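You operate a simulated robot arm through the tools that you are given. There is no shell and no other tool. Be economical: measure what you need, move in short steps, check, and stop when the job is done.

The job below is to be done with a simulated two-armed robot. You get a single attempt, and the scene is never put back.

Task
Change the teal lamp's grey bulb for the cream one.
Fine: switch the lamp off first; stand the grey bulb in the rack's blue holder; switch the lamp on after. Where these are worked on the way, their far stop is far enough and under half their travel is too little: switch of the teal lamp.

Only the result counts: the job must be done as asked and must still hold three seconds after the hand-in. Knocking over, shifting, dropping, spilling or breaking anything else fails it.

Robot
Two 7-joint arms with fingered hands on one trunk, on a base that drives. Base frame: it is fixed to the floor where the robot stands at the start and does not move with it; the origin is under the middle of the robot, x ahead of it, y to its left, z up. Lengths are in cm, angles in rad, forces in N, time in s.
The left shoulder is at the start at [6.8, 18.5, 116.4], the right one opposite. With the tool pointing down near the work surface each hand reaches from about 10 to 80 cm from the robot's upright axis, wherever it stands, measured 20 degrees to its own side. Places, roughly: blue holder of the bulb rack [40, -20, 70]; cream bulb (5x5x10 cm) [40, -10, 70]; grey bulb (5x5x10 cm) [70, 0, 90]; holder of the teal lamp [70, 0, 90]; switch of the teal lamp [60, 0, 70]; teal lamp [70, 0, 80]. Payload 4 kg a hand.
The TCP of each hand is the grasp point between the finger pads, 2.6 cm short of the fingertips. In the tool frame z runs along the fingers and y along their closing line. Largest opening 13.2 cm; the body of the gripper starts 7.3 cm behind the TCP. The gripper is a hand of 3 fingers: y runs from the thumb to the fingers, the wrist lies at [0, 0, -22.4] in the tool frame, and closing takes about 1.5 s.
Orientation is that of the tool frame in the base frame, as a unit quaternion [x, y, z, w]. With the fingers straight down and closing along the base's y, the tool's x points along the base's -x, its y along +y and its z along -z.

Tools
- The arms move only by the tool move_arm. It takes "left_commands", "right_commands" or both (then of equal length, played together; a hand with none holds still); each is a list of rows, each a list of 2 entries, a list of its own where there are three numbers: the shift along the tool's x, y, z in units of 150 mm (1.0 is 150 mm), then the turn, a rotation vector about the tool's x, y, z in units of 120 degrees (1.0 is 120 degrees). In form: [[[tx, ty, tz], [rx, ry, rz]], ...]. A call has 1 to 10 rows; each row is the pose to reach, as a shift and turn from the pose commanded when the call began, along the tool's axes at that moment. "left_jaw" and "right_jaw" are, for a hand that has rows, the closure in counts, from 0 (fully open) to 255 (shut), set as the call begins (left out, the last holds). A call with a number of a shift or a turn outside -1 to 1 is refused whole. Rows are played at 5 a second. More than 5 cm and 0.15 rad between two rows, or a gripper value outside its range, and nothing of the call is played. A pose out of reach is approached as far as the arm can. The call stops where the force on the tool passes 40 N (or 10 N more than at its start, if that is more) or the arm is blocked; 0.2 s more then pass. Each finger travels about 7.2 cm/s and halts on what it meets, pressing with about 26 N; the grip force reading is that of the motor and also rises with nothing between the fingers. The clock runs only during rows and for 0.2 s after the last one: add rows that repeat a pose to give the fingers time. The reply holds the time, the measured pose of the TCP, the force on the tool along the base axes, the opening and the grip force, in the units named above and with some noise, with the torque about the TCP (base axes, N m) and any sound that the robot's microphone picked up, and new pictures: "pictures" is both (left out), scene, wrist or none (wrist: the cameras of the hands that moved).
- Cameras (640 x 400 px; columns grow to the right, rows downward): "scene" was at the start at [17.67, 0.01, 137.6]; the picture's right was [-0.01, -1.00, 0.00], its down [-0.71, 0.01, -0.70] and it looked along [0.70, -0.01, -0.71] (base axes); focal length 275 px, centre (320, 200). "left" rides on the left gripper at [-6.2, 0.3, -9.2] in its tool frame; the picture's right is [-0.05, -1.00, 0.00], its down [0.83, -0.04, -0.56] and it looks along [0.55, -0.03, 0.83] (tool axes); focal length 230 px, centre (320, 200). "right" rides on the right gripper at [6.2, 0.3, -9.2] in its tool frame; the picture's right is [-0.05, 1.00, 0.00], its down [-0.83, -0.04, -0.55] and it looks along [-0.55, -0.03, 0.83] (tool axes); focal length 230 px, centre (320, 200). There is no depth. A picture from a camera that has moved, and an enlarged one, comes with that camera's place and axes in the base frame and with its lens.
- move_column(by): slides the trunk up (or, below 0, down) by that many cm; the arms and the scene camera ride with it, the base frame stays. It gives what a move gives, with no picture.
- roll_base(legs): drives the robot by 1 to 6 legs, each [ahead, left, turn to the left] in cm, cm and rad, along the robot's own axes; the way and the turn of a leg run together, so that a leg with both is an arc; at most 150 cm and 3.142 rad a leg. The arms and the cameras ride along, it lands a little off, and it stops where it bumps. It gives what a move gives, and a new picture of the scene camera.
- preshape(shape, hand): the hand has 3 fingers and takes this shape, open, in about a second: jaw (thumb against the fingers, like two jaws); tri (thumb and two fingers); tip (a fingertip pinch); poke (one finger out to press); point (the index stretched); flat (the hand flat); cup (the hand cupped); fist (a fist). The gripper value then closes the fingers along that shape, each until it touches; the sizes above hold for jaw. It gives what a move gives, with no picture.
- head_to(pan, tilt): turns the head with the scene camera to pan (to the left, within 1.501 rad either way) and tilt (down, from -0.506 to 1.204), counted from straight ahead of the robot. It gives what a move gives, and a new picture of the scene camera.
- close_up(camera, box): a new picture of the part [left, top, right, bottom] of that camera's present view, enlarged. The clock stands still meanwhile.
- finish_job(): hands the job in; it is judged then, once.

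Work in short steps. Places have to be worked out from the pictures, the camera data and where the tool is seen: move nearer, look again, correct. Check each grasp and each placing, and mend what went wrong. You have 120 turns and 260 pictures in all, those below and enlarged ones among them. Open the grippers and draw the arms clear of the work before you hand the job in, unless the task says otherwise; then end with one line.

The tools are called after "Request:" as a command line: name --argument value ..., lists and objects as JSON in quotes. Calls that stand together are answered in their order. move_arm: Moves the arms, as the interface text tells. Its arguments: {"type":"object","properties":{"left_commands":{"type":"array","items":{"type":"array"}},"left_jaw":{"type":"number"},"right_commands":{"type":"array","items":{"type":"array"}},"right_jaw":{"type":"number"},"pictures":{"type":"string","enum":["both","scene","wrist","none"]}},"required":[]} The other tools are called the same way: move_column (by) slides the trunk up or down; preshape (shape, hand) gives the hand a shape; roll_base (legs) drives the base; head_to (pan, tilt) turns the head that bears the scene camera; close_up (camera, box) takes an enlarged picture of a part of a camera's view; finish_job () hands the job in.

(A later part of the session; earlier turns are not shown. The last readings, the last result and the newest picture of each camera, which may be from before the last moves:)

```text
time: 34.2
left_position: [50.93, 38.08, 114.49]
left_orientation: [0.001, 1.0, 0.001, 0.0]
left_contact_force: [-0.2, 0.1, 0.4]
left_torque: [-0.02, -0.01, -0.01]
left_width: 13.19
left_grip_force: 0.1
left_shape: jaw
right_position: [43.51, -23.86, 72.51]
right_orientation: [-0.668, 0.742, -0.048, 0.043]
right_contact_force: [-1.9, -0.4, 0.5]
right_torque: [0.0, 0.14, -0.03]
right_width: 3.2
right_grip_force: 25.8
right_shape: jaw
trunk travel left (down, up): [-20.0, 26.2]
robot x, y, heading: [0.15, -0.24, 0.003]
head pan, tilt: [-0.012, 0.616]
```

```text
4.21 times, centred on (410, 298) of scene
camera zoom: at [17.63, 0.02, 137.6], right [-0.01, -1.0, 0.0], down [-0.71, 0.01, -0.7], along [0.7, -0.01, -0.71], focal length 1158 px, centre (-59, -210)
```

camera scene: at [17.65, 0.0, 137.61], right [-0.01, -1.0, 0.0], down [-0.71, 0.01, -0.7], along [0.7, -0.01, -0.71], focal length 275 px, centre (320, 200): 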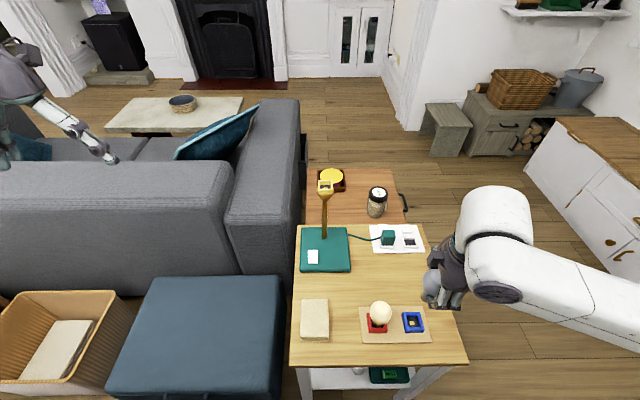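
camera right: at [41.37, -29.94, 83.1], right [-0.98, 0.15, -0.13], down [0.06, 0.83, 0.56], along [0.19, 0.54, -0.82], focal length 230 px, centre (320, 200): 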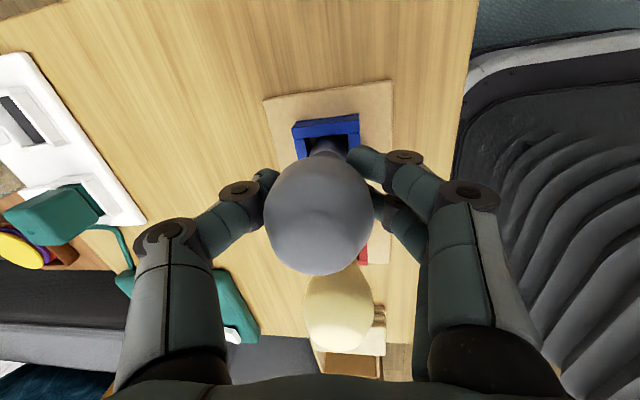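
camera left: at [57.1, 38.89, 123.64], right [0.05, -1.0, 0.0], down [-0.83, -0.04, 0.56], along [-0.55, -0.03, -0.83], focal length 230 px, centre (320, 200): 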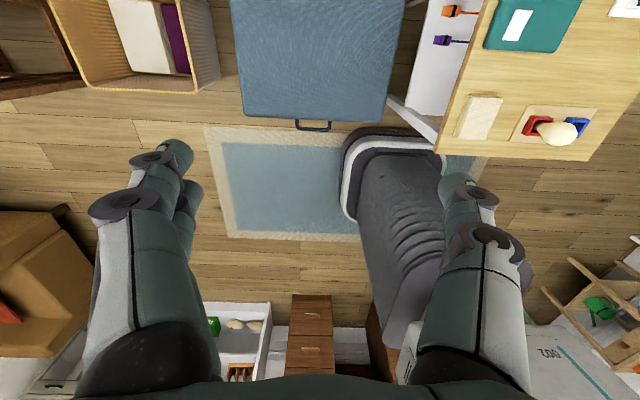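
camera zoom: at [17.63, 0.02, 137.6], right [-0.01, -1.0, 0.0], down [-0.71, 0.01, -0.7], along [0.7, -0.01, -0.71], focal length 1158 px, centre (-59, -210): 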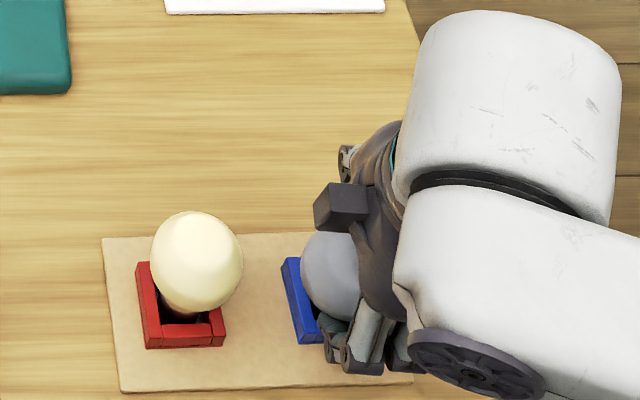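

The hand slid down over the globe while the base stayed seated on the holder's floor. I release gently to a medium opening and look.

Request:
move_arm --right_commands '[[[0, 0, 0], [0, 0, 0]], [[0, 0, 0], [0, 0, 0]], [[0, 0, 0], [0, 0, 0]]]' --right_jaw 150 --pictures "wrist"

Request:
close_up --camera "scene" --box '[350, 250, 470, 345]'

```text
time: 35.0
left_position: [50.99, 38.23, 114.5]
left_orientation: [0.0, 1.0, 0.0, 0.0]
left_contact_force: [-0.3, -0.4, -0.4]
left_torque: [0.01, 0.05, -0.03]
left_width: 13.19
left_grip_force: 0.0
left_shape: jaw
right_position: [43.67, -23.97, 72.57]
right_orientation: [-0.668, 0.742, -0.049, 0.044]
right_contact_force: [-0.1, 0.2, 0.1]
right_torque: [0.0, -0.01, 0.05]
right_width: 5.39
right_grip_force: 0.0
right_shape: jaw
trunk travel left (down, up): [-20.0, 26.2]
robot x, y, heading: [0.37, -0.12, -0.002]
head pan, tilt: [-0.012, 0.616]
camera right: at [41.39, -29.85, 81.62], right [-0.98, 0.16, -0.13], down [0.06, 0.83, 0.56], along [0.2, 0.54, -0.82], focal length 230 px, centre (320, 200)
```

right: 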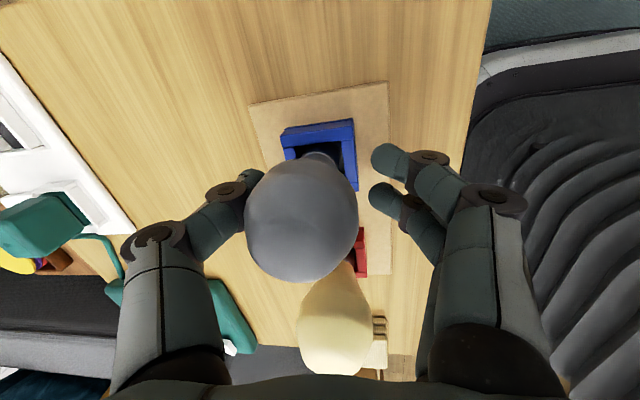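

```text
4.21 times, centred on (410, 298) of scene
camera zoom: at [17.66, 0.02, 137.61], right [-0.01, -1.0, 0.0], down [-0.71, 0.01, -0.7], along [0.7, -0.01, -0.71], focal length 1158 px, centre (-59, -210)
```

zoom: 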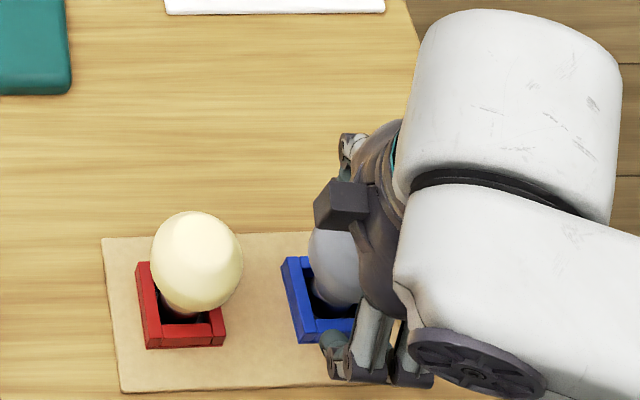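

Request:
move_arm --right_commands '[[[0, 0, 0], [0, 0, 0]], [[0, 0, 0], [0, 0, 0]], [[0, 0, 0], [0, 0, 0]]]' --right_jaw 125 --pictures "wrist"

Request:
close_up --camera "right" --box '[220, 90, 400, 290]'

```text
time: 35.8
left_position: [50.96, 38.15, 114.45]
left_orientation: [0.0, 1.0, 0.0, 0.0]
left_contact_force: [0.0, 0.5, 0.3]
left_torque: [-0.02, -0.04, 0.03]
left_width: 13.2
left_grip_force: 0.1
left_shape: jaw
right_position: [43.63, -23.89, 72.52]
right_orientation: [-0.668, 0.742, -0.048, 0.045]
right_contact_force: [-0.7, 0.0, -0.1]
right_torque: [0.01, 0.02, 0.01]
right_width: 6.67
right_grip_force: 0.1
right_shape: jaw
trunk travel left (down, up): [-20.0, 26.2]
robot x, y, heading: [-0.2, -0.07, 0.001]
head pan, tilt: [-0.012, 0.616]
camera right: at [41.38, -29.86, 81.61], right [-0.98, 0.16, -0.13], down [0.06, 0.83, 0.56], along [0.19, 0.54, -0.82], focal length 230 px, centre (320, 200)
```

right: 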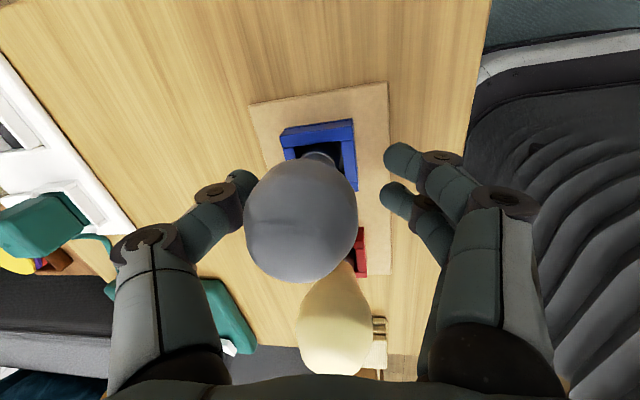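

```text
2.00 times, centred on (310, 190) of right
camera zoom: at [41.38, -29.86, 81.61], right [-0.98, 0.16, -0.13], down [0.06, 0.83, 0.56], along [0.19, 0.54, -0.82], focal length 460 px, centre (340, 220)
```

zoom: 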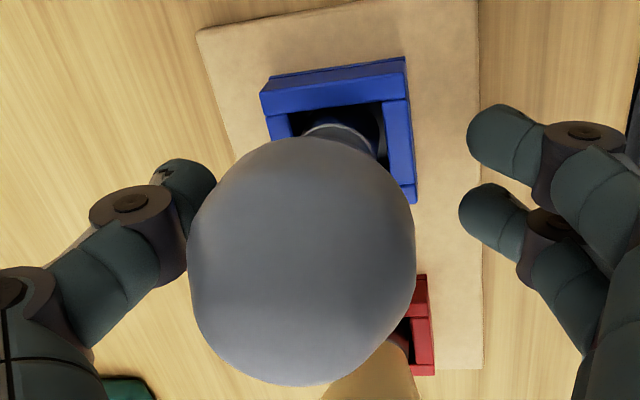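

The bulb stands by itself, thumb clear. I open wider and rise straight up.

Request:
move_arm --right_commands '[[[0, 0, 0], [0, 0, 0]], [[0, 0, 0], [0, 0, 0]], [[0, 0, 0], [0, 0, 0]], [[0, -0.013, -0.1], [0, 0, 0]], [[0, -0.04, -0.3], [0, 0, 0]], [[0, -0.066, -0.5], [0, 0, 0]], [[0, -0.093, -0.7], [0, 0, 0]], [[0, -0.119, -0.9], [0, 0, 0]]]' --right_jaw 30 --pictures "both"

Request:
close_up --camera "right" --box '[240, 60, 400, 180]'

Request:
close_up --camera "scene" --box '[350, 250, 470, 345]'

```text
time: 37.6
left_position: [50.89, 38.23, 114.44]
left_orientation: [0.0, 1.0, 0.0, -0.001]
left_contact_force: [-0.6, 0.8, -0.6]
left_torque: [-0.01, 0.03, 0.01]
left_width: 13.21
left_grip_force: 0.0
left_shape: jaw
right_position: [43.52, -23.75, 86.02]
right_orientation: [-0.668, 0.741, -0.048, 0.043]
right_contact_force: [0.1, -0.5, 1.1]
right_torque: [-0.02, 0.01, 0.0]
right_width: 11.63
right_grip_force: 0.1
right_shape: jaw
trunk travel left (down, up): [-20.0, 26.2]
robot x, y, heading: [0.3, -0.08, -0.005]
head pan, tilt: [-0.012, 0.616]
camera scene: at [17.65, 0.04, 137.61], right [-0.01, -1.0, 0.0], down [-0.71, 0.01, -0.7], along [0.7, -0.01, -0.71], focal length 275 px, centre (320, 200)
camera right: at [41.36, -29.79, 95.12], right [-0.98, 0.15, -0.13], down [0.06, 0.83, 0.56], along [0.19, 0.54, -0.82], focal length 230 px, centre (320, 200)
```

scene: 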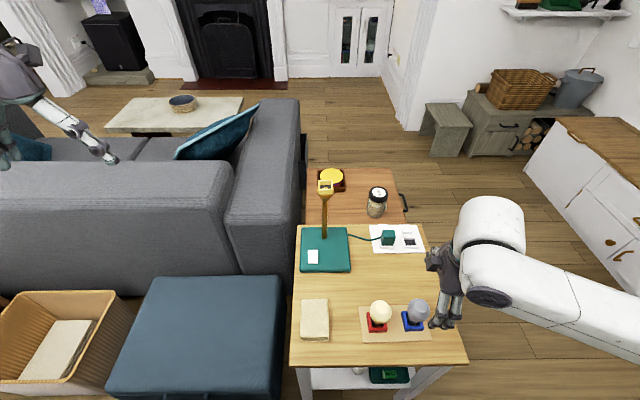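
right: 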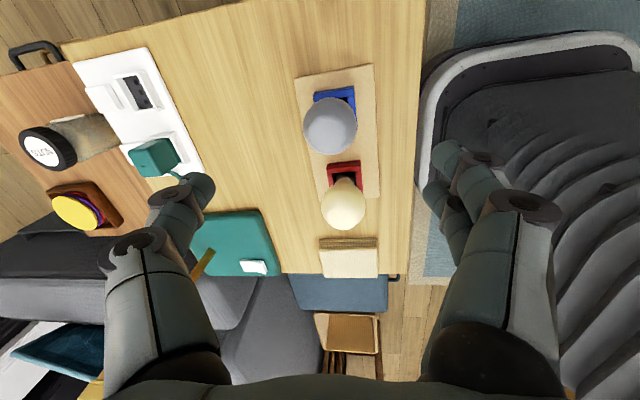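

```text
3.33 times, centred on (320, 120) of right
camera zoom: at [41.36, -29.79, 95.12], right [-0.98, 0.15, -0.13], down [0.06, 0.83, 0.56], along [0.19, 0.54, -0.82], focal length 767 px, centre (320, 467)
```

zoom: 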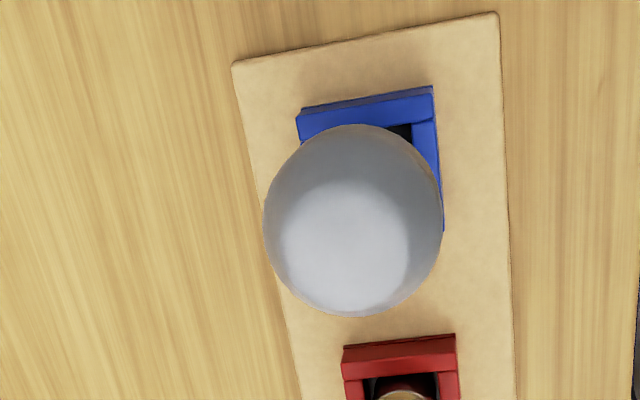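

```text
4.21 times, centred on (410, 298) of scene
camera zoom: at [17.65, 0.04, 137.61], right [-0.01, -1.0, 0.0], down [-0.71, 0.01, -0.7], along [0.7, -0.01, -0.71], focal length 1158 px, centre (-59, -210)
```

zoom: 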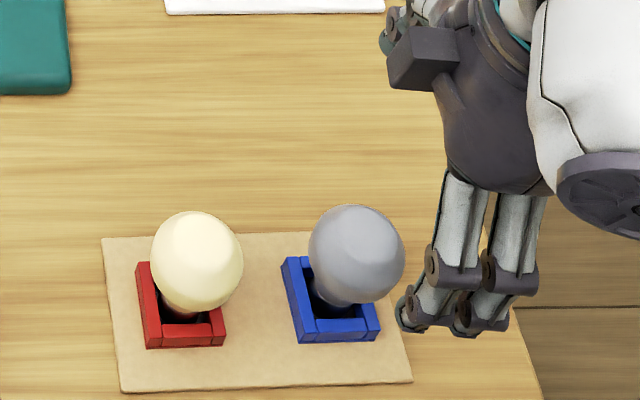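

Grey stands upright in the blue holder (globe [44.3,-23.7,72.9]); cream globe is at ≈[44.0,-14.75,72.85]. I untilt the hand and move over the cream bulb, keeping the fingers closing along x.

Request:
move_arm --right_commands '[[[-0.2, 0.007, -0.025], [-0.02, 0, 0]], [[-0.4, 0.014, -0.05], [-0.04, 0, 0]], [[-0.6, 0.0205, -0.07], [-0.0625, 0, 0]], [[-0.6, 0.0205, -0.07], [-0.0625, 0, 0]]]' --right_jaw 0 --pictures "wrist"

Request:
close_up --camera "scene" --box '[340, 230, 480, 345]'

```text
time: 38.6
left_position: [50.85, 38.19, 114.55]
left_orientation: [0.0, 1.0, -0.001, 0.0]
left_contact_force: [0.3, -0.5, -0.8]
left_torque: [0.02, 0.01, 0.01]
left_width: 13.18
left_grip_force: 0.1
left_shape: jaw
right_position: [44.11, -14.95, 87.08]
right_orientation: [-0.669, 0.743, 0.0, 0.0]
right_contact_force: [0.6, -0.7, 0.3]
right_torque: [-0.01, 0.01, 0.01]
right_width: 13.19
right_grip_force: 0.1
right_shape: jaw
trunk travel left (down, up): [-20.0, 26.2]
robot x, y, heading: [-0.02, -0.41, 0.002]
head pan, tilt: [-0.012, 0.616]
camera right: at [43.07, -20.92, 96.41], right [-0.99, 0.16, 0.0], down [0.13, 0.82, 0.56], along [0.09, 0.55, -0.83], focal length 230 px, centre (320, 200)
```

right: 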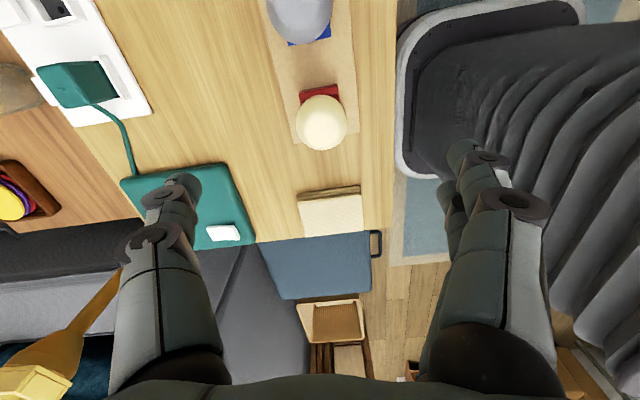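

```text
3.48 times, centred on (410, 288) of scene
camera zoom: at [17.62, -0.04, 137.61], right [-0.01, -1.0, 0.0], down [-0.71, 0.01, -0.7], along [0.7, -0.01, -0.71], focal length 956 px, centre (7, -104)
```

zoom: 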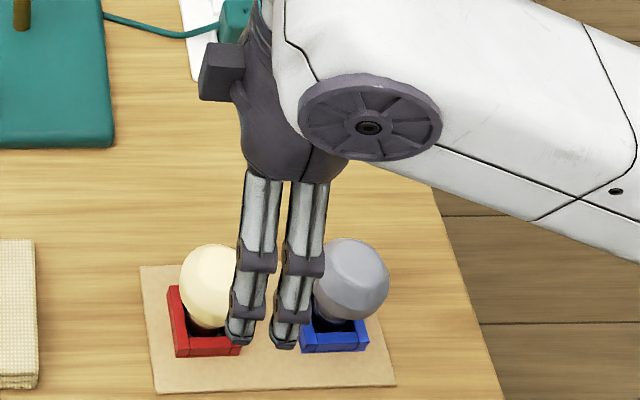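

Wrist view confirms the cream globe at [43.95,-14.75]. I descend around it to TCP z≈74.

Request:
move_arm --right_commands '[[[-0.006, 0.007, 0.2], [0, 0, 0]], [[-0.006, 0.007, 0.4], [0, 0, 0]], [[-0.006, 0.007, 0.6], [0, 0, 0]], [[-0.006, 0.007, 0.75], [0, 0, 0]], [[-0.006, 0.007, 0.867], [0, 0, 0]], [[-0.006, 0.007, 0.867], [0, 0, 0]]]' --pictures "wrist"

Request:
close_up --camera "scene" --box '[340, 250, 460, 345]'

```text
time: 40.0
left_position: [50.89, 38.09, 114.54]
left_orientation: [-0.001, 1.0, 0.0, 0.0]
left_contact_force: [-0.2, 0.3, 0.2]
left_torque: [0.03, 0.0, 0.01]
left_width: 13.19
left_grip_force: 0.1
left_shape: jaw
right_position: [44.08, -14.87, 74.07]
right_orientation: [-0.67, 0.743, 0.001, 0.0]
right_contact_force: [0.7, 0.6, 0.3]
right_torque: [0.0, -0.01, 0.0]
right_width: 13.19
right_grip_force: 0.0
right_shape: jaw
trunk travel left (down, up): [-20.0, 26.2]
robot x, y, heading: [-0.09, -0.08, 0.001]
head pan, tilt: [-0.012, 0.616]
camera right: at [43.08, -20.89, 83.3], right [-0.99, 0.16, 0.0], down [0.13, 0.82, 0.56], along [0.09, 0.55, -0.83], focal length 230 px, centre (320, 200)
```

right: 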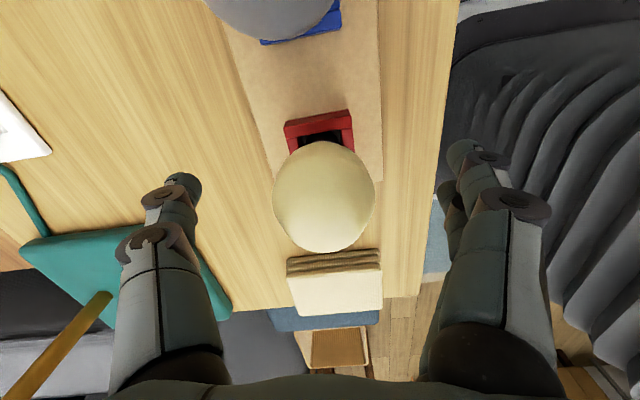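

```text
4.21 times, centred on (400, 298) of scene
camera zoom: at [17.65, 0.02, 137.61], right [-0.01, -1.0, 0.0], down [-0.71, 0.01, -0.7], along [0.7, -0.01, -0.71], focal length 1158 px, centre (-17, -210)
```

zoom: 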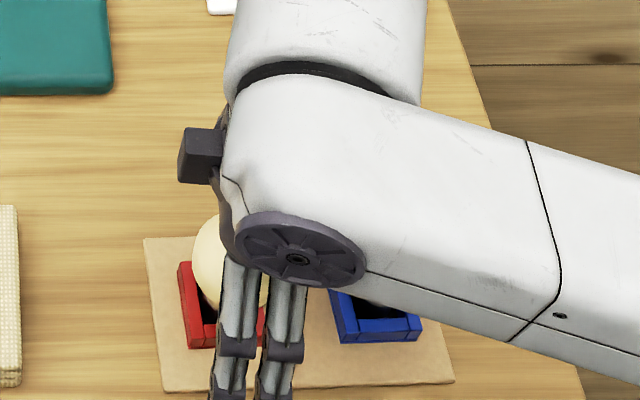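

Centred. I close on the cream globe.

Request:
move_arm --right_commands '[[[0, 0, 0], [0, 0, 0]], [[0, 0, 0], [0, 0, 0]], [[0, 0, 0], [0, 0, 0]], [[0, 0, 0], [0, 0, 0]], [[0, 0, 0], [0, 0, 0]], [[0, 0, 0], [0, 0, 0]], [[0, 0, 0], [0, 0, 0]]]' --right_jaw 255 --pictures "wrist"

```text
time: 41.6
left_position: [50.95, 38.2, 114.47]
left_orientation: [0.001, 1.0, 0.0, 0.001]
left_contact_force: [1.1, -0.5, -0.1]
left_torque: [0.05, 0.0, 0.0]
left_width: 13.22
left_grip_force: 0.0
left_shape: jaw
right_position: [44.1, -14.88, 74.13]
right_orientation: [-0.669, 0.743, 0.0, 0.0]
right_contact_force: [0.4, 0.9, 0.1]
right_torque: [0.0, -0.01, 0.0]
right_width: 3.9
right_grip_force: 26.0
right_shape: jaw
trunk travel left (down, up): [-20.0, 26.2]
robot x, y, heading: [-0.17, -0.01, 0.004]
head pan, tilt: [-0.012, 0.616]
camera right: at [43.1, -20.91, 83.32], right [-0.99, 0.16, 0.0], down [0.13, 0.82, 0.56], along [0.09, 0.55, -0.83], focal length 230 px, centre (320, 200)
```

right: 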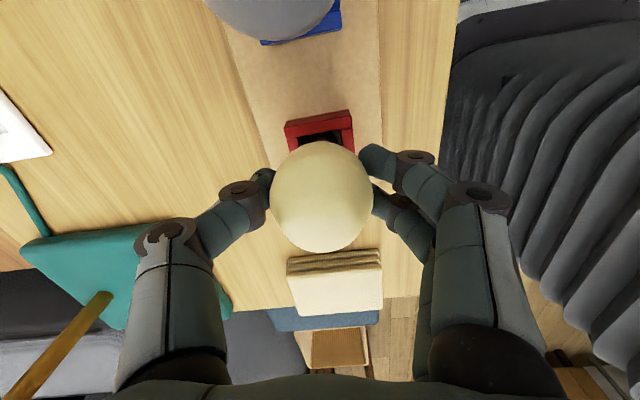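

Held, forces negligible. I lift slowly.

Request:
move_arm --right_commands '[[[0, 0, -0.03], [0, 0, 0]], [[0, 0, -0.06], [0, 0, 0]], [[0, 0, -0.1], [0, 0, 0]], [[0, 0, -0.15], [0, 0, 0]], [[0, 0, -0.22], [0, 0, 0]], [[0, 0, -0.31], [0, 0, 0]], [[0, 0, -0.42], [0, 0, 0]], [[0, 0, -0.53], [0, 0, 0]], [[0, 0, -0.62], [0, 0, 0]], [[0, 0, -0.68], [0, 0, 0]]]' --pictures "both"

Request:
close_up --camera "right" --box '[230, 60, 410, 260]'

```text
time: 43.8
left_position: [50.99, 38.16, 114.58]
left_orientation: [0.0, 1.0, 0.0, 0.0]
left_contact_force: [0.6, -0.6, -0.8]
left_torque: [0.01, -0.01, 0.03]
left_width: 13.19
left_grip_force: 0.1
left_shape: jaw
right_position: [44.03, -14.81, 84.46]
right_orientation: [-0.669, 0.743, 0.001, 0.001]
right_contact_force: [0.5, -0.2, -0.6]
right_torque: [-0.01, 0.02, -0.02]
right_width: 3.93
right_grip_force: 26.1
right_shape: jaw
trunk travel left (down, up): [-20.0, 26.2]
robot x, y, heading: [0.05, -0.18, -0.0]
head pan, tilt: [-0.012, 0.616]
camera scene: at [17.66, 0.02, 137.6], right [-0.01, -1.0, 0.0], down [-0.71, 0.01, -0.7], along [0.7, -0.01, -0.71], focal length 275 px, centre (320, 200)
camera right: at [43.03, -20.88, 93.54], right [-0.99, 0.16, 0.0], down [0.13, 0.82, 0.56], along [0.09, 0.55, -0.83], focal length 230 px, centre (320, 200)
```

scene: 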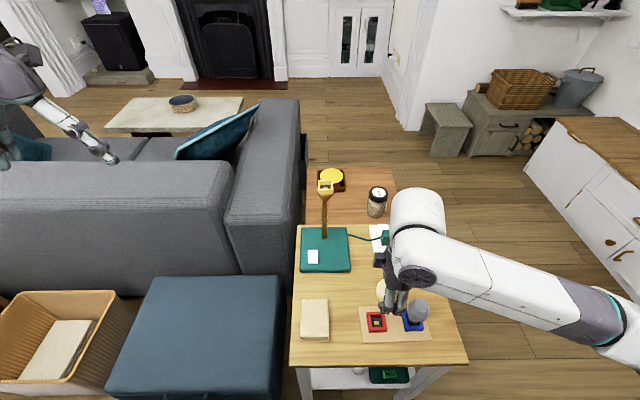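
right: 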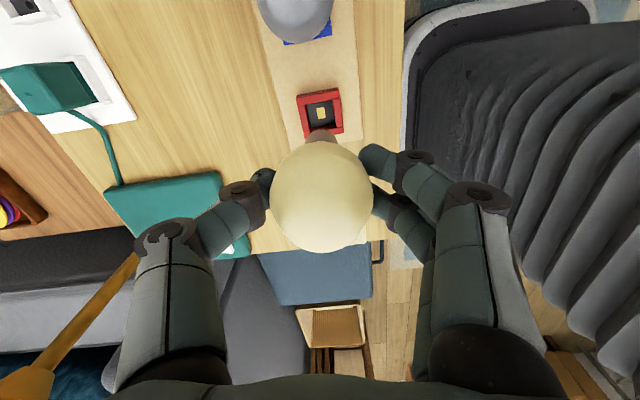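

```text
2.00 times, centred on (320, 160) of right
camera zoom: at [43.03, -20.88, 93.54], right [-0.99, 0.16, 0.0], down [0.13, 0.82, 0.56], along [0.09, 0.55, -0.83], focal length 460 px, centre (320, 280)
```

zoom: 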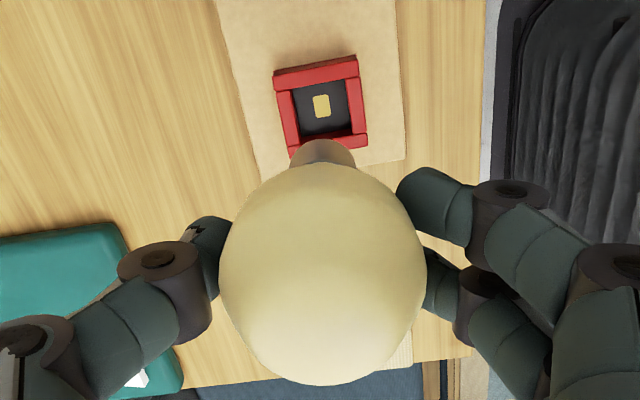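

Cream hangs upright (tip about 7.3 cm below TCP). I carry it slowly, with soft starts and stops, up and toward the lamp.

Request:
move_arm --right_commands '[[[-0.016, -0.025, -0.05], [0, 0, 0]], [[-0.045, -0.07, -0.14], [0, 0, 0]], [[-0.08, -0.126, -0.25], [0, 0, 0]], [[-0.118, -0.186, -0.37], [0, 0, 0]], [[-0.16, -0.252, -0.5], [0, 0, 0]], [[-0.202, -0.317, -0.63], [0, 0, 0]], [[-0.24, -0.377, -0.75], [0, 0, 0]], [[-0.275, -0.433, -0.86], [0, 0, 0]], [[-0.304, -0.478, -0.95], [0, 0, 0]], [[-0.32, -0.503, -1.0], [0, 0, 0]]]' --pictures "none"

```text
time: 46.0
left_position: [50.98, 38.14, 114.5]
left_orientation: [0.0, 1.0, 0.0, -0.001]
left_contact_force: [-0.4, -0.4, 0.3]
left_torque: [0.02, -0.02, 0.02]
left_width: 13.17
left_grip_force: 0.1
left_shape: jaw
right_position: [52.2, -11.0, 99.32]
right_orientation: [-0.669, 0.743, -0.001, -0.001]
right_contact_force: [0.7, 0.3, -1.3]
right_torque: [-0.01, -0.02, 0.01]
right_width: 3.93
right_grip_force: 26.0
right_shape: jaw
trunk travel left (down, up): [-20.0, 26.2]
robot x, y, heading: [0.19, 0.14, 0.002]
head pan, tilt: [-0.012, 0.616]
```

Width steady. I continue toward the lamp, rising to z≈104.

Request:
move_arm --right_commands '[[[-0.032, -0.049, -0.03], [0, 0, 0]], [[-0.089, -0.137, -0.09], [0, 0, 0]], [[-0.158, -0.245, -0.15], [0, 0, 0]], [[-0.234, -0.362, -0.22], [0, 0, 0]], [[-0.316, -0.49, -0.27], [0, 0, 0]], [[-0.399, -0.617, -0.3], [0, 0, 0]], [[-0.475, -0.734, -0.313], [0, 0, 0]], [[-0.544, -0.842, -0.313], [0, 0, 0]], [[-0.601, -0.93, -0.313], [0, 0, 0]], [[-0.633, -0.979, -0.313], [0, 0, 0]]]' --pictures "both"

Request:
close_up --camera "right" --box '[220, 60, 400, 260]'

Request:
close_up --camera "scene" --box '[270, 100, 390, 210]'

```text
time: 48.2
left_position: [50.99, 38.29, 114.57]
left_orientation: [0.0, 1.0, 0.0, 0.001]
left_contact_force: [-0.6, 0.1, 0.4]
left_torque: [-0.02, 0.01, -0.02]
left_width: 13.21
left_grip_force: 0.0
left_shape: jaw
right_position: [67.83, -3.03, 103.86]
right_orientation: [-0.669, 0.743, 0.0, 0.001]
right_contact_force: [-0.1, 0.8, -0.9]
right_torque: [-0.02, 0.0, -0.01]
right_width: 3.92
right_grip_force: 26.0
right_shape: jaw
trunk travel left (down, up): [-20.0, 26.2]
robot x, y, heading: [0.07, 0.15, -0.004]
head pan, tilt: [-0.012, 0.616]
camera scene: at [17.68, 0.05, 137.6], right [-0.01, -1.0, 0.0], down [-0.71, 0.01, -0.7], along [0.7, -0.01, -0.71], focal length 275 px, centre (320, 200)
camera right: at [66.71, -9.04, 113.26], right [-0.99, 0.16, 0.0], down [0.13, 0.82, 0.56], along [0.09, 0.55, -0.83], focal length 230 px, centre (320, 200)
```

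scene: 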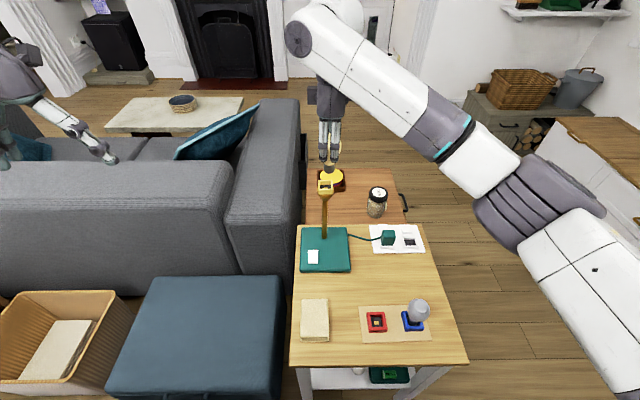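
right: 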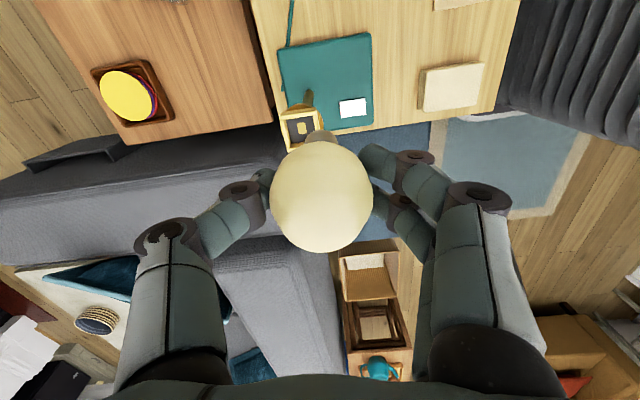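

```text
2.00 times, centred on (310, 160) of right
camera zoom: at [66.71, -9.04, 113.26], right [-0.99, 0.16, 0.0], down [0.13, 0.82, 0.56], along [0.09, 0.55, -0.83], focal length 460 px, centre (340, 280)
```

zoom: 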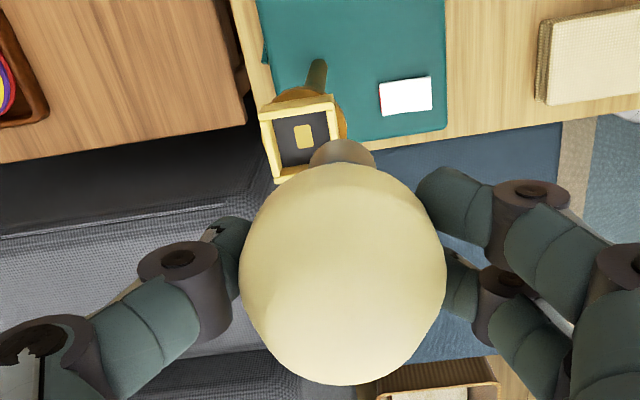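

```text
3.64 times, centred on (330, 155) of scene
camera zoom: at [17.68, 0.05, 137.6], right [-0.01, -1.0, 0.0], down [-0.71, 0.01, -0.7], along [0.7, -0.01, -0.71], focal length 1000 px, centre (284, 364)
```

zoom: 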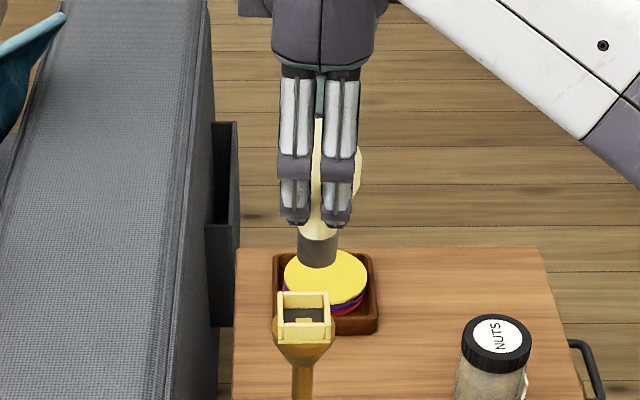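

Holder centre by several estimates ≈[69.7,-2.2], rim z≈89–90; bulb tip now ≈[67.7,-3.0,96.5]. I shift over it and lower 4 cm, then look.

Request:
move_arm --right_commands '[[[-0.015, -0.03, 0], [0, 0, 0]], [[-0.04, -0.08, 0], [0, 0, 0]], [[-0.058, -0.112, 0.02], [0, 0, 0]], [[-0.0655, -0.125, 0.08], [0, 0, 0]], [[-0.0655, -0.125, 0.16], [0, 0, 0]], [[-0.0655, -0.125, 0.23], [0, 0, 0]], [[-0.0655, -0.125, 0.267], [0, 0, 0]], [[-0.0655, -0.125, 0.267], [0, 0, 0]]]' --pictures "wrist"

Request:
close_up --camera "right" --box '[260, 90, 380, 190]'

Request:
close_up --camera "scene" --box '[290, 130, 370, 205]'

```text
time: 50.0
left_position: [50.85, 38.07, 114.41]
left_orientation: [0.0, 1.0, 0.0, 0.0]
left_contact_force: [-0.2, -0.4, -0.1]
left_torque: [-0.01, -0.03, -0.04]
left_width: 13.17
left_grip_force: 0.1
left_shape: jaw
right_position: [69.49, -2.13, 100.11]
right_orientation: [-0.669, 0.744, 0.0, 0.0]
right_contact_force: [0.6, 0.5, 0.1]
right_torque: [-0.02, 0.02, 0.01]
right_width: 3.9
right_grip_force: 25.9
right_shape: jaw
trunk travel left (down, up): [-20.0, 26.2]
robot x, y, heading: [-0.29, -0.18, -0.003]
head pan, tilt: [-0.012, 0.616]
camera right: at [68.54, -8.24, 109.29], right [-0.99, 0.16, 0.0], down [0.13, 0.82, 0.56], along [0.09, 0.55, -0.83], focal length 230 px, centre (320, 200)
```

right: 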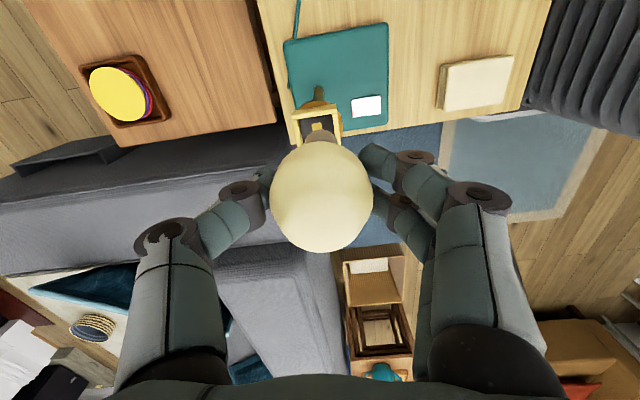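

```text
4.00 times, centred on (320, 140) of right
camera zoom: at [68.54, -8.24, 109.29], right [-0.99, 0.16, 0.0], down [0.13, 0.82, 0.56], along [0.09, 0.55, -0.83], focal length 920 px, centre (320, 440)
```

zoom: 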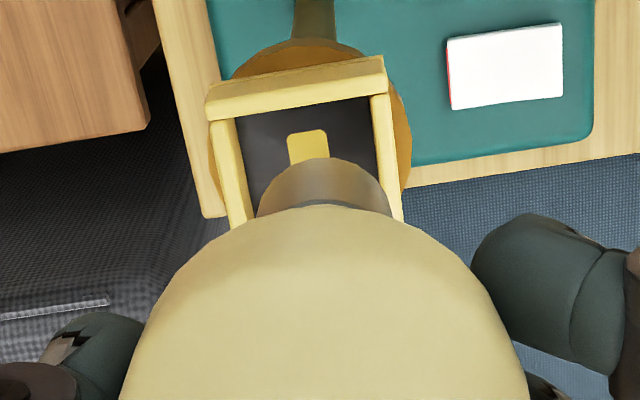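

```text
5.33 times, centred on (330, 168) of scene
camera zoom: at [17.67, 0.03, 137.6], right [-0.01, -1.0, 0.0], down [-0.71, 0.01, -0.7], along [0.7, -0.01, -0.71], focal length 1466 px, centre (267, 373)
```

zoom: 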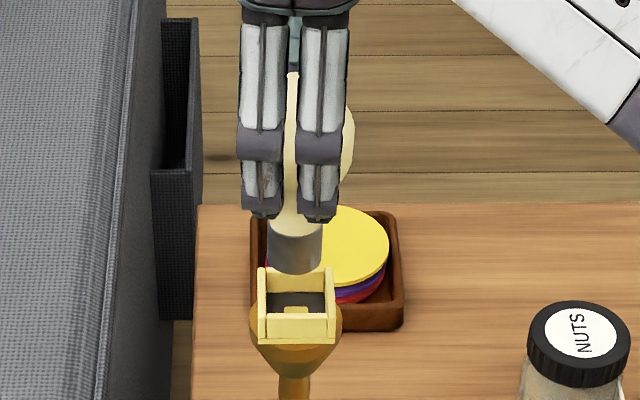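

Tip ≈[69.38,-2.26], hole centre ≈[69.77,-2.29]. I shift +0.38 x, -0.1 y, and lower 2 cm, then check.

Request:
move_arm --right_commands '[[[0.002, -0.013, 0], [0, 0, 0]], [[0.004, -0.026, 0.02], [0, 0, 0]], [[0.004, -0.026, 0.07], [0, 0, 0]], [[0.004, -0.026, 0.12], [0, 0, 0]], [[0.004, -0.026, 0.14], [0, 0, 0]], [[0.004, -0.026, 0.14], [0, 0, 0]]]' --pictures "none"

Request:
close_up --camera "right" --box '[260, 90, 380, 190]'

Request:
close_up --camera "scene" --box '[300, 150, 350, 205]'

```text
time: 51.4
left_position: [50.92, 38.18, 114.41]
left_orientation: [0.001, 1.0, 0.0, 0.0]
left_contact_force: [0.5, 0.3, 0.1]
left_torque: [0.0, -0.05, 0.0]
left_width: 13.18
left_grip_force: 0.1
left_shape: jaw
right_position: [69.95, -2.25, 97.92]
right_orientation: [-0.669, 0.743, 0.001, 0.0]
right_contact_force: [-0.4, 0.1, -0.4]
right_torque: [-0.01, 0.0, -0.04]
right_width: 3.91
right_grip_force: 25.8
right_shape: jaw
trunk travel left (down, up): [-20.0, 26.2]
robot x, y, heading: [0.32, 0.24, 0.001]
head pan, tilt: [-0.012, 0.616]
```

```text
4.00 times, centred on (320, 140) of right
camera zoom: at [68.92, -8.29, 107.09], right [-0.99, 0.16, 0.0], down [0.13, 0.82, 0.56], along [0.09, 0.55, -0.83], focal length 920 px, centre (320, 440)
```

zoom: 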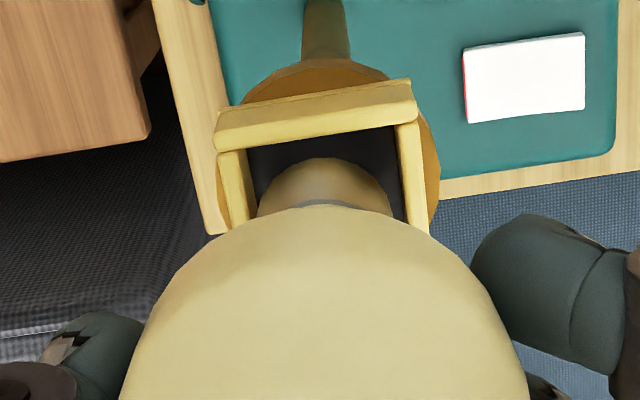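

```text
7.27 times, centred on (325, 178) of scene
camera zoom: at [17.67, 0.03, 137.6], right [-0.01, -1.0, 0.0], down [-0.71, 0.01, -0.7], along [0.7, -0.01, -0.71], focal length 2000 px, centre (284, 364)
```

zoom: 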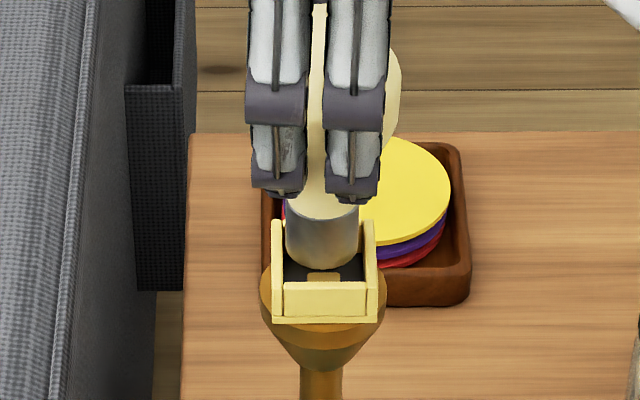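

Scene and wrist views both show the base centred over the hole. I lower in 0.3 cm steps watching the force.

Request:
move_arm --right_commands '[[[0, 0, 0.02], [0, 0, 0]], [[0, 0, 0.04], [0, 0, 0]], [[0, 0, 0.06], [0, 0, 0]], [[0, 0, 0.08], [0, 0, 0]]]' --pictures "none"

Request:
close_up --camera "right" --box '[260, 90, 380, 190]'

Request:
close_up --camera "scene" --box '[300, 150, 350, 205]'

```text
time: 52.4
left_position: [50.97, 38.15, 114.5]
left_orientation: [0.0, 1.0, 0.0, 0.0]
left_contact_force: [-1.0, -0.1, -0.1]
left_torque: [0.01, 0.0, -0.04]
left_width: 13.18
left_grip_force: 0.1
left_shape: jaw
right_position: [70.0, -2.32, 96.69]
right_orientation: [-0.669, 0.743, 0.001, 0.001]
right_contact_force: [0.3, -0.3, -0.1]
right_torque: [-0.01, 0.02, -0.02]
right_width: 3.91
right_grip_force: 26.0
right_shape: jaw
trunk travel left (down, up): [-20.0, 26.2]
robot x, y, heading: [-0.31, 0.09, 0.002]
head pan, tilt: [-0.012, 0.616]
```

```text
4.00 times, centred on (320, 140) of right
camera zoom: at [68.92, -8.31, 105.94], right [-0.99, 0.16, 0.0], down [0.13, 0.82, 0.56], along [0.09, 0.55, -0.83], focal length 920 px, centre (320, 440)
```

zoom: 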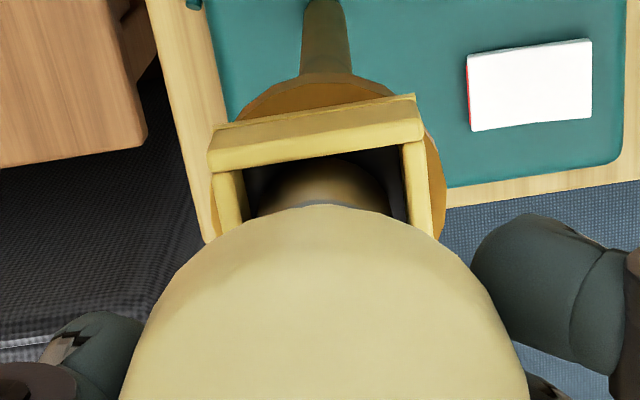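

```text
7.27 times, centred on (325, 178) of scene
camera zoom: at [17.68, 0.02, 137.6], right [-0.01, -1.0, 0.0], down [-0.71, 0.01, -0.7], along [0.7, -0.01, -0.71], focal length 2000 px, centre (284, 364)
```

zoom: 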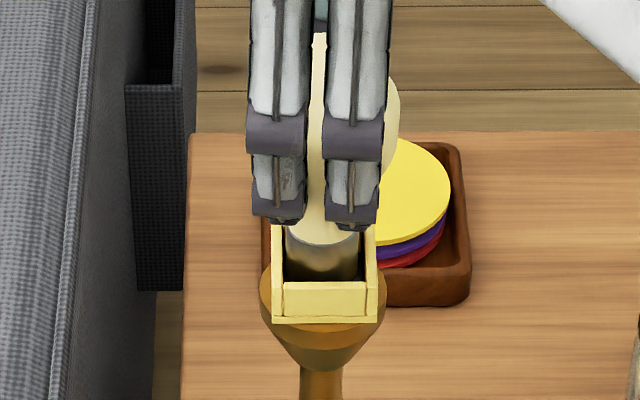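

Entering the holder without force. I continue down in small steps.

Request:
move_arm --right_commands '[[[0, 0, 0.02], [0, 0, 0]], [[0, 0, 0.04], [0, 0, 0]], [[0, 0, 0.055], [0, 0, 0]]]' --pictures "none"

Request:
close_up --camera "scene" --box '[300, 150, 350, 205]'

```text
time: 53.2
left_position: [50.72, 38.15, 114.55]
left_orientation: [0.0, 1.0, 0.0, 0.0]
left_contact_force: [0.1, -0.3, 0.1]
left_torque: [0.02, 0.0, -0.01]
left_width: 13.18
left_grip_force: 0.0
left_shape: jaw
right_position: [70.0, -2.23, 96.07]
right_orientation: [-0.67, 0.743, -0.002, 0.002]
right_contact_force: [2.7, -1.4, 11.7]
right_torque: [0.02, -0.06, -0.02]
right_width: 3.91
right_grip_force: 25.9
right_shape: jaw
trunk travel left (down, up): [-20.0, 26.2]
robot x, y, heading: [0.09, 0.26, 0.0]
head pan, tilt: [-0.012, 0.616]
```

```text
7.27 times, centred on (325, 178) of scene
camera zoom: at [17.57, 0.01, 137.65], right [-0.01, -1.0, 0.0], down [-0.71, 0.01, -0.7], along [0.7, -0.01, -0.71], focal length 2000 px, centre (284, 364)
```

zoom: 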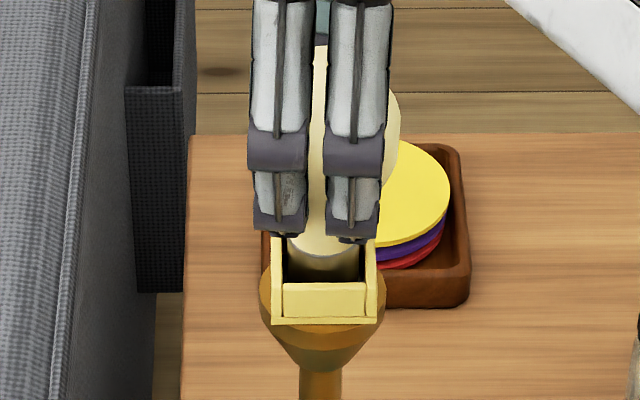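

11.7 N: seated on the floor, and the globe sits at the same height above the rim as the grey one did. I release slightly first.

Request:
move_arm --right_commands '[[[0, 0, -0.012], [0, 0, 0]], [[0, 0, -0.012], [0, 0, 0]], [[0, 0, -0.012], [0, 0, 0]], [[0, 0, -0.012], [0, 0, 0]]]' --right_jaw 140 --pictures "wrist"

Request:
close_up --camera "scene" --box '[290, 130, 370, 205]'

```text
time: 54.2
left_position: [50.99, 38.17, 114.45]
left_orientation: [0.0, 1.0, 0.0, -0.001]
left_contact_force: [-0.4, 0.1, 0.2]
left_torque: [-0.01, 0.0, -0.01]
left_width: 13.19
left_grip_force: 0.0
left_shape: jaw
right_position: [69.98, -2.22, 95.9]
right_orientation: [-0.67, 0.743, 0.0, 0.0]
right_contact_force: [-0.2, -0.3, 0.1]
right_torque: [0.02, 0.05, 0.0]
right_width: 5.9
right_grip_force: 0.0
right_shape: jaw
trunk travel left (down, up): [-20.0, 26.2]
robot x, y, heading: [-0.06, 0.18, 0.004]
head pan, tilt: [-0.012, 0.616]
camera right: at [68.96, -8.32, 105.15], right [-0.99, 0.16, 0.0], down [0.13, 0.82, 0.56], along [0.09, 0.55, -0.83], focal length 230 px, centre (320, 200)
```

right: 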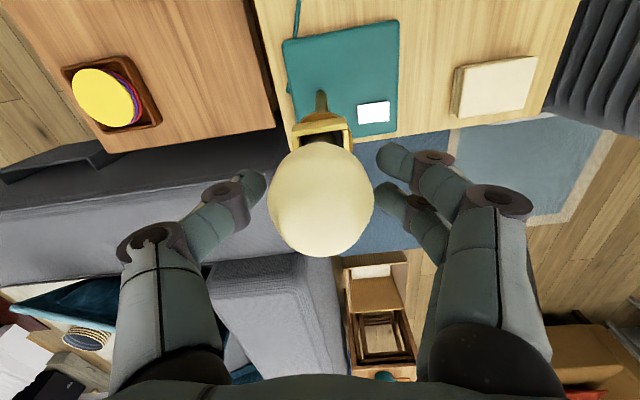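

```text
5.33 times, centred on (330, 168) of scene
camera zoom: at [17.7, 0.04, 137.59], right [-0.01, -1.0, 0.0], down [-0.71, 0.01, -0.7], along [0.7, -0.01, -0.71], focal length 1466 px, centre (267, 373)
```

zoom: 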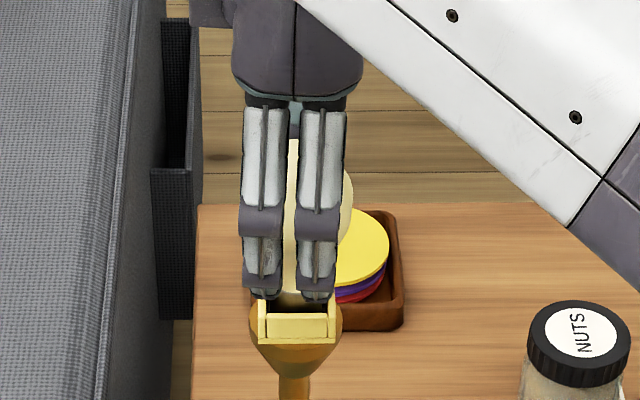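

The bulb stands free and centred between the fingers. I open fully and rise straight up.

Request:
move_arm --right_commands '[[[0, 0, 0], [0, 0, 0]], [[0, 0, 0], [0, 0, 0]], [[0, 0, 0], [0, 0, 0]], [[0, 0, 0], [0, 0, 0]], [[0, 0, -0.2], [0, 0, 0]], [[0, 0, -0.45], [0, 0, 0]], [[0, 0, -0.7], [0, 0, 0]], [[0, 0, -0.95], [0, 0, 0]]]' --right_jaw 0 --pictures "both"

Request:
close_up --camera "scene" --box '[290, 130, 370, 205]'

Request:
close_up --camera "right" --box '[260, 40, 400, 180]'

```text
time: 56.0
left_position: [50.79, 38.24, 114.55]
left_orientation: [0.0, 1.0, 0.0, 0.001]
left_contact_force: [-1.3, -0.2, 0.7]
left_torque: [-0.01, 0.02, -0.02]
left_width: 13.2
left_grip_force: 0.1
left_shape: jaw
right_position: [69.98, -2.11, 110.34]
right_orientation: [-0.669, 0.744, -0.001, 0.0]
right_contact_force: [0.2, 0.5, -0.7]
right_torque: [0.02, -0.03, 0.01]
right_width: 13.2
right_grip_force: 0.0
right_shape: jaw
trunk travel left (down, up): [-20.0, 26.2]
robot x, y, heading: [0.15, 0.3, -0.002]
head pan, tilt: [-0.012, 0.616]
camera scene: at [17.54, 0.06, 137.63], right [-0.01, -1.0, 0.0], down [-0.71, 0.01, -0.7], along [0.7, -0.01, -0.71], focal length 275 px, centre (320, 200)
camera right: at [68.99, -8.27, 119.65], right [-0.99, 0.16, 0.0], down [0.13, 0.82, 0.56], along [0.09, 0.55, -0.83], focal length 230 px, centre (320, 200)
```

scene: 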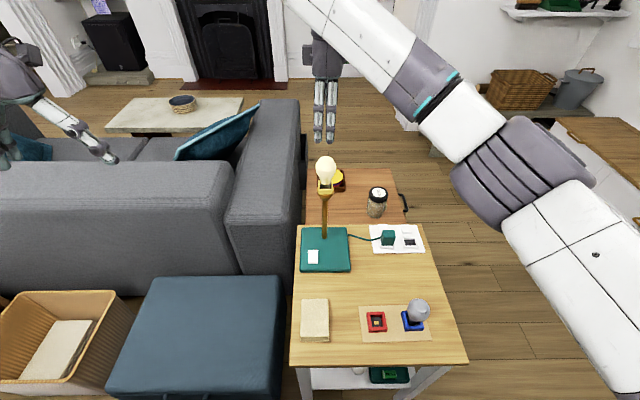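
right: 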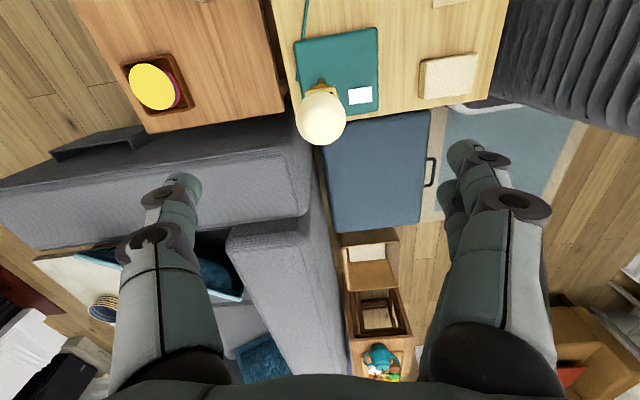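

```text
5.33 times, centred on (330, 168) of scene
camera zoom: at [17.54, 0.06, 137.63], right [-0.01, -1.0, 0.0], down [-0.71, 0.01, -0.7], along [0.7, -0.01, -0.71], focal length 1466 px, centre (267, 373)
```

zoom: 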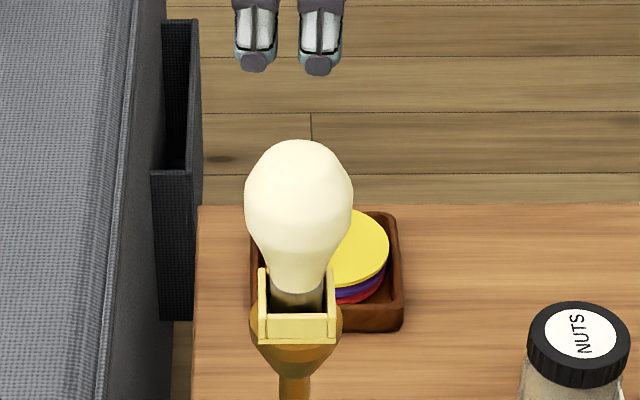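

```text
2.86 times, centred on (330, 110) of right
camera zoom: at [68.99, -8.27, 119.65], right [-0.99, 0.16, 0.0], down [0.13, 0.82, 0.56], along [0.09, 0.55, -0.83], focal length 657 px, centre (291, 457)
```

zoom: 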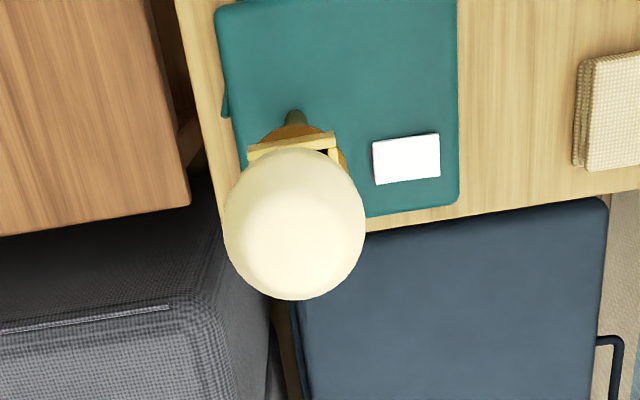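

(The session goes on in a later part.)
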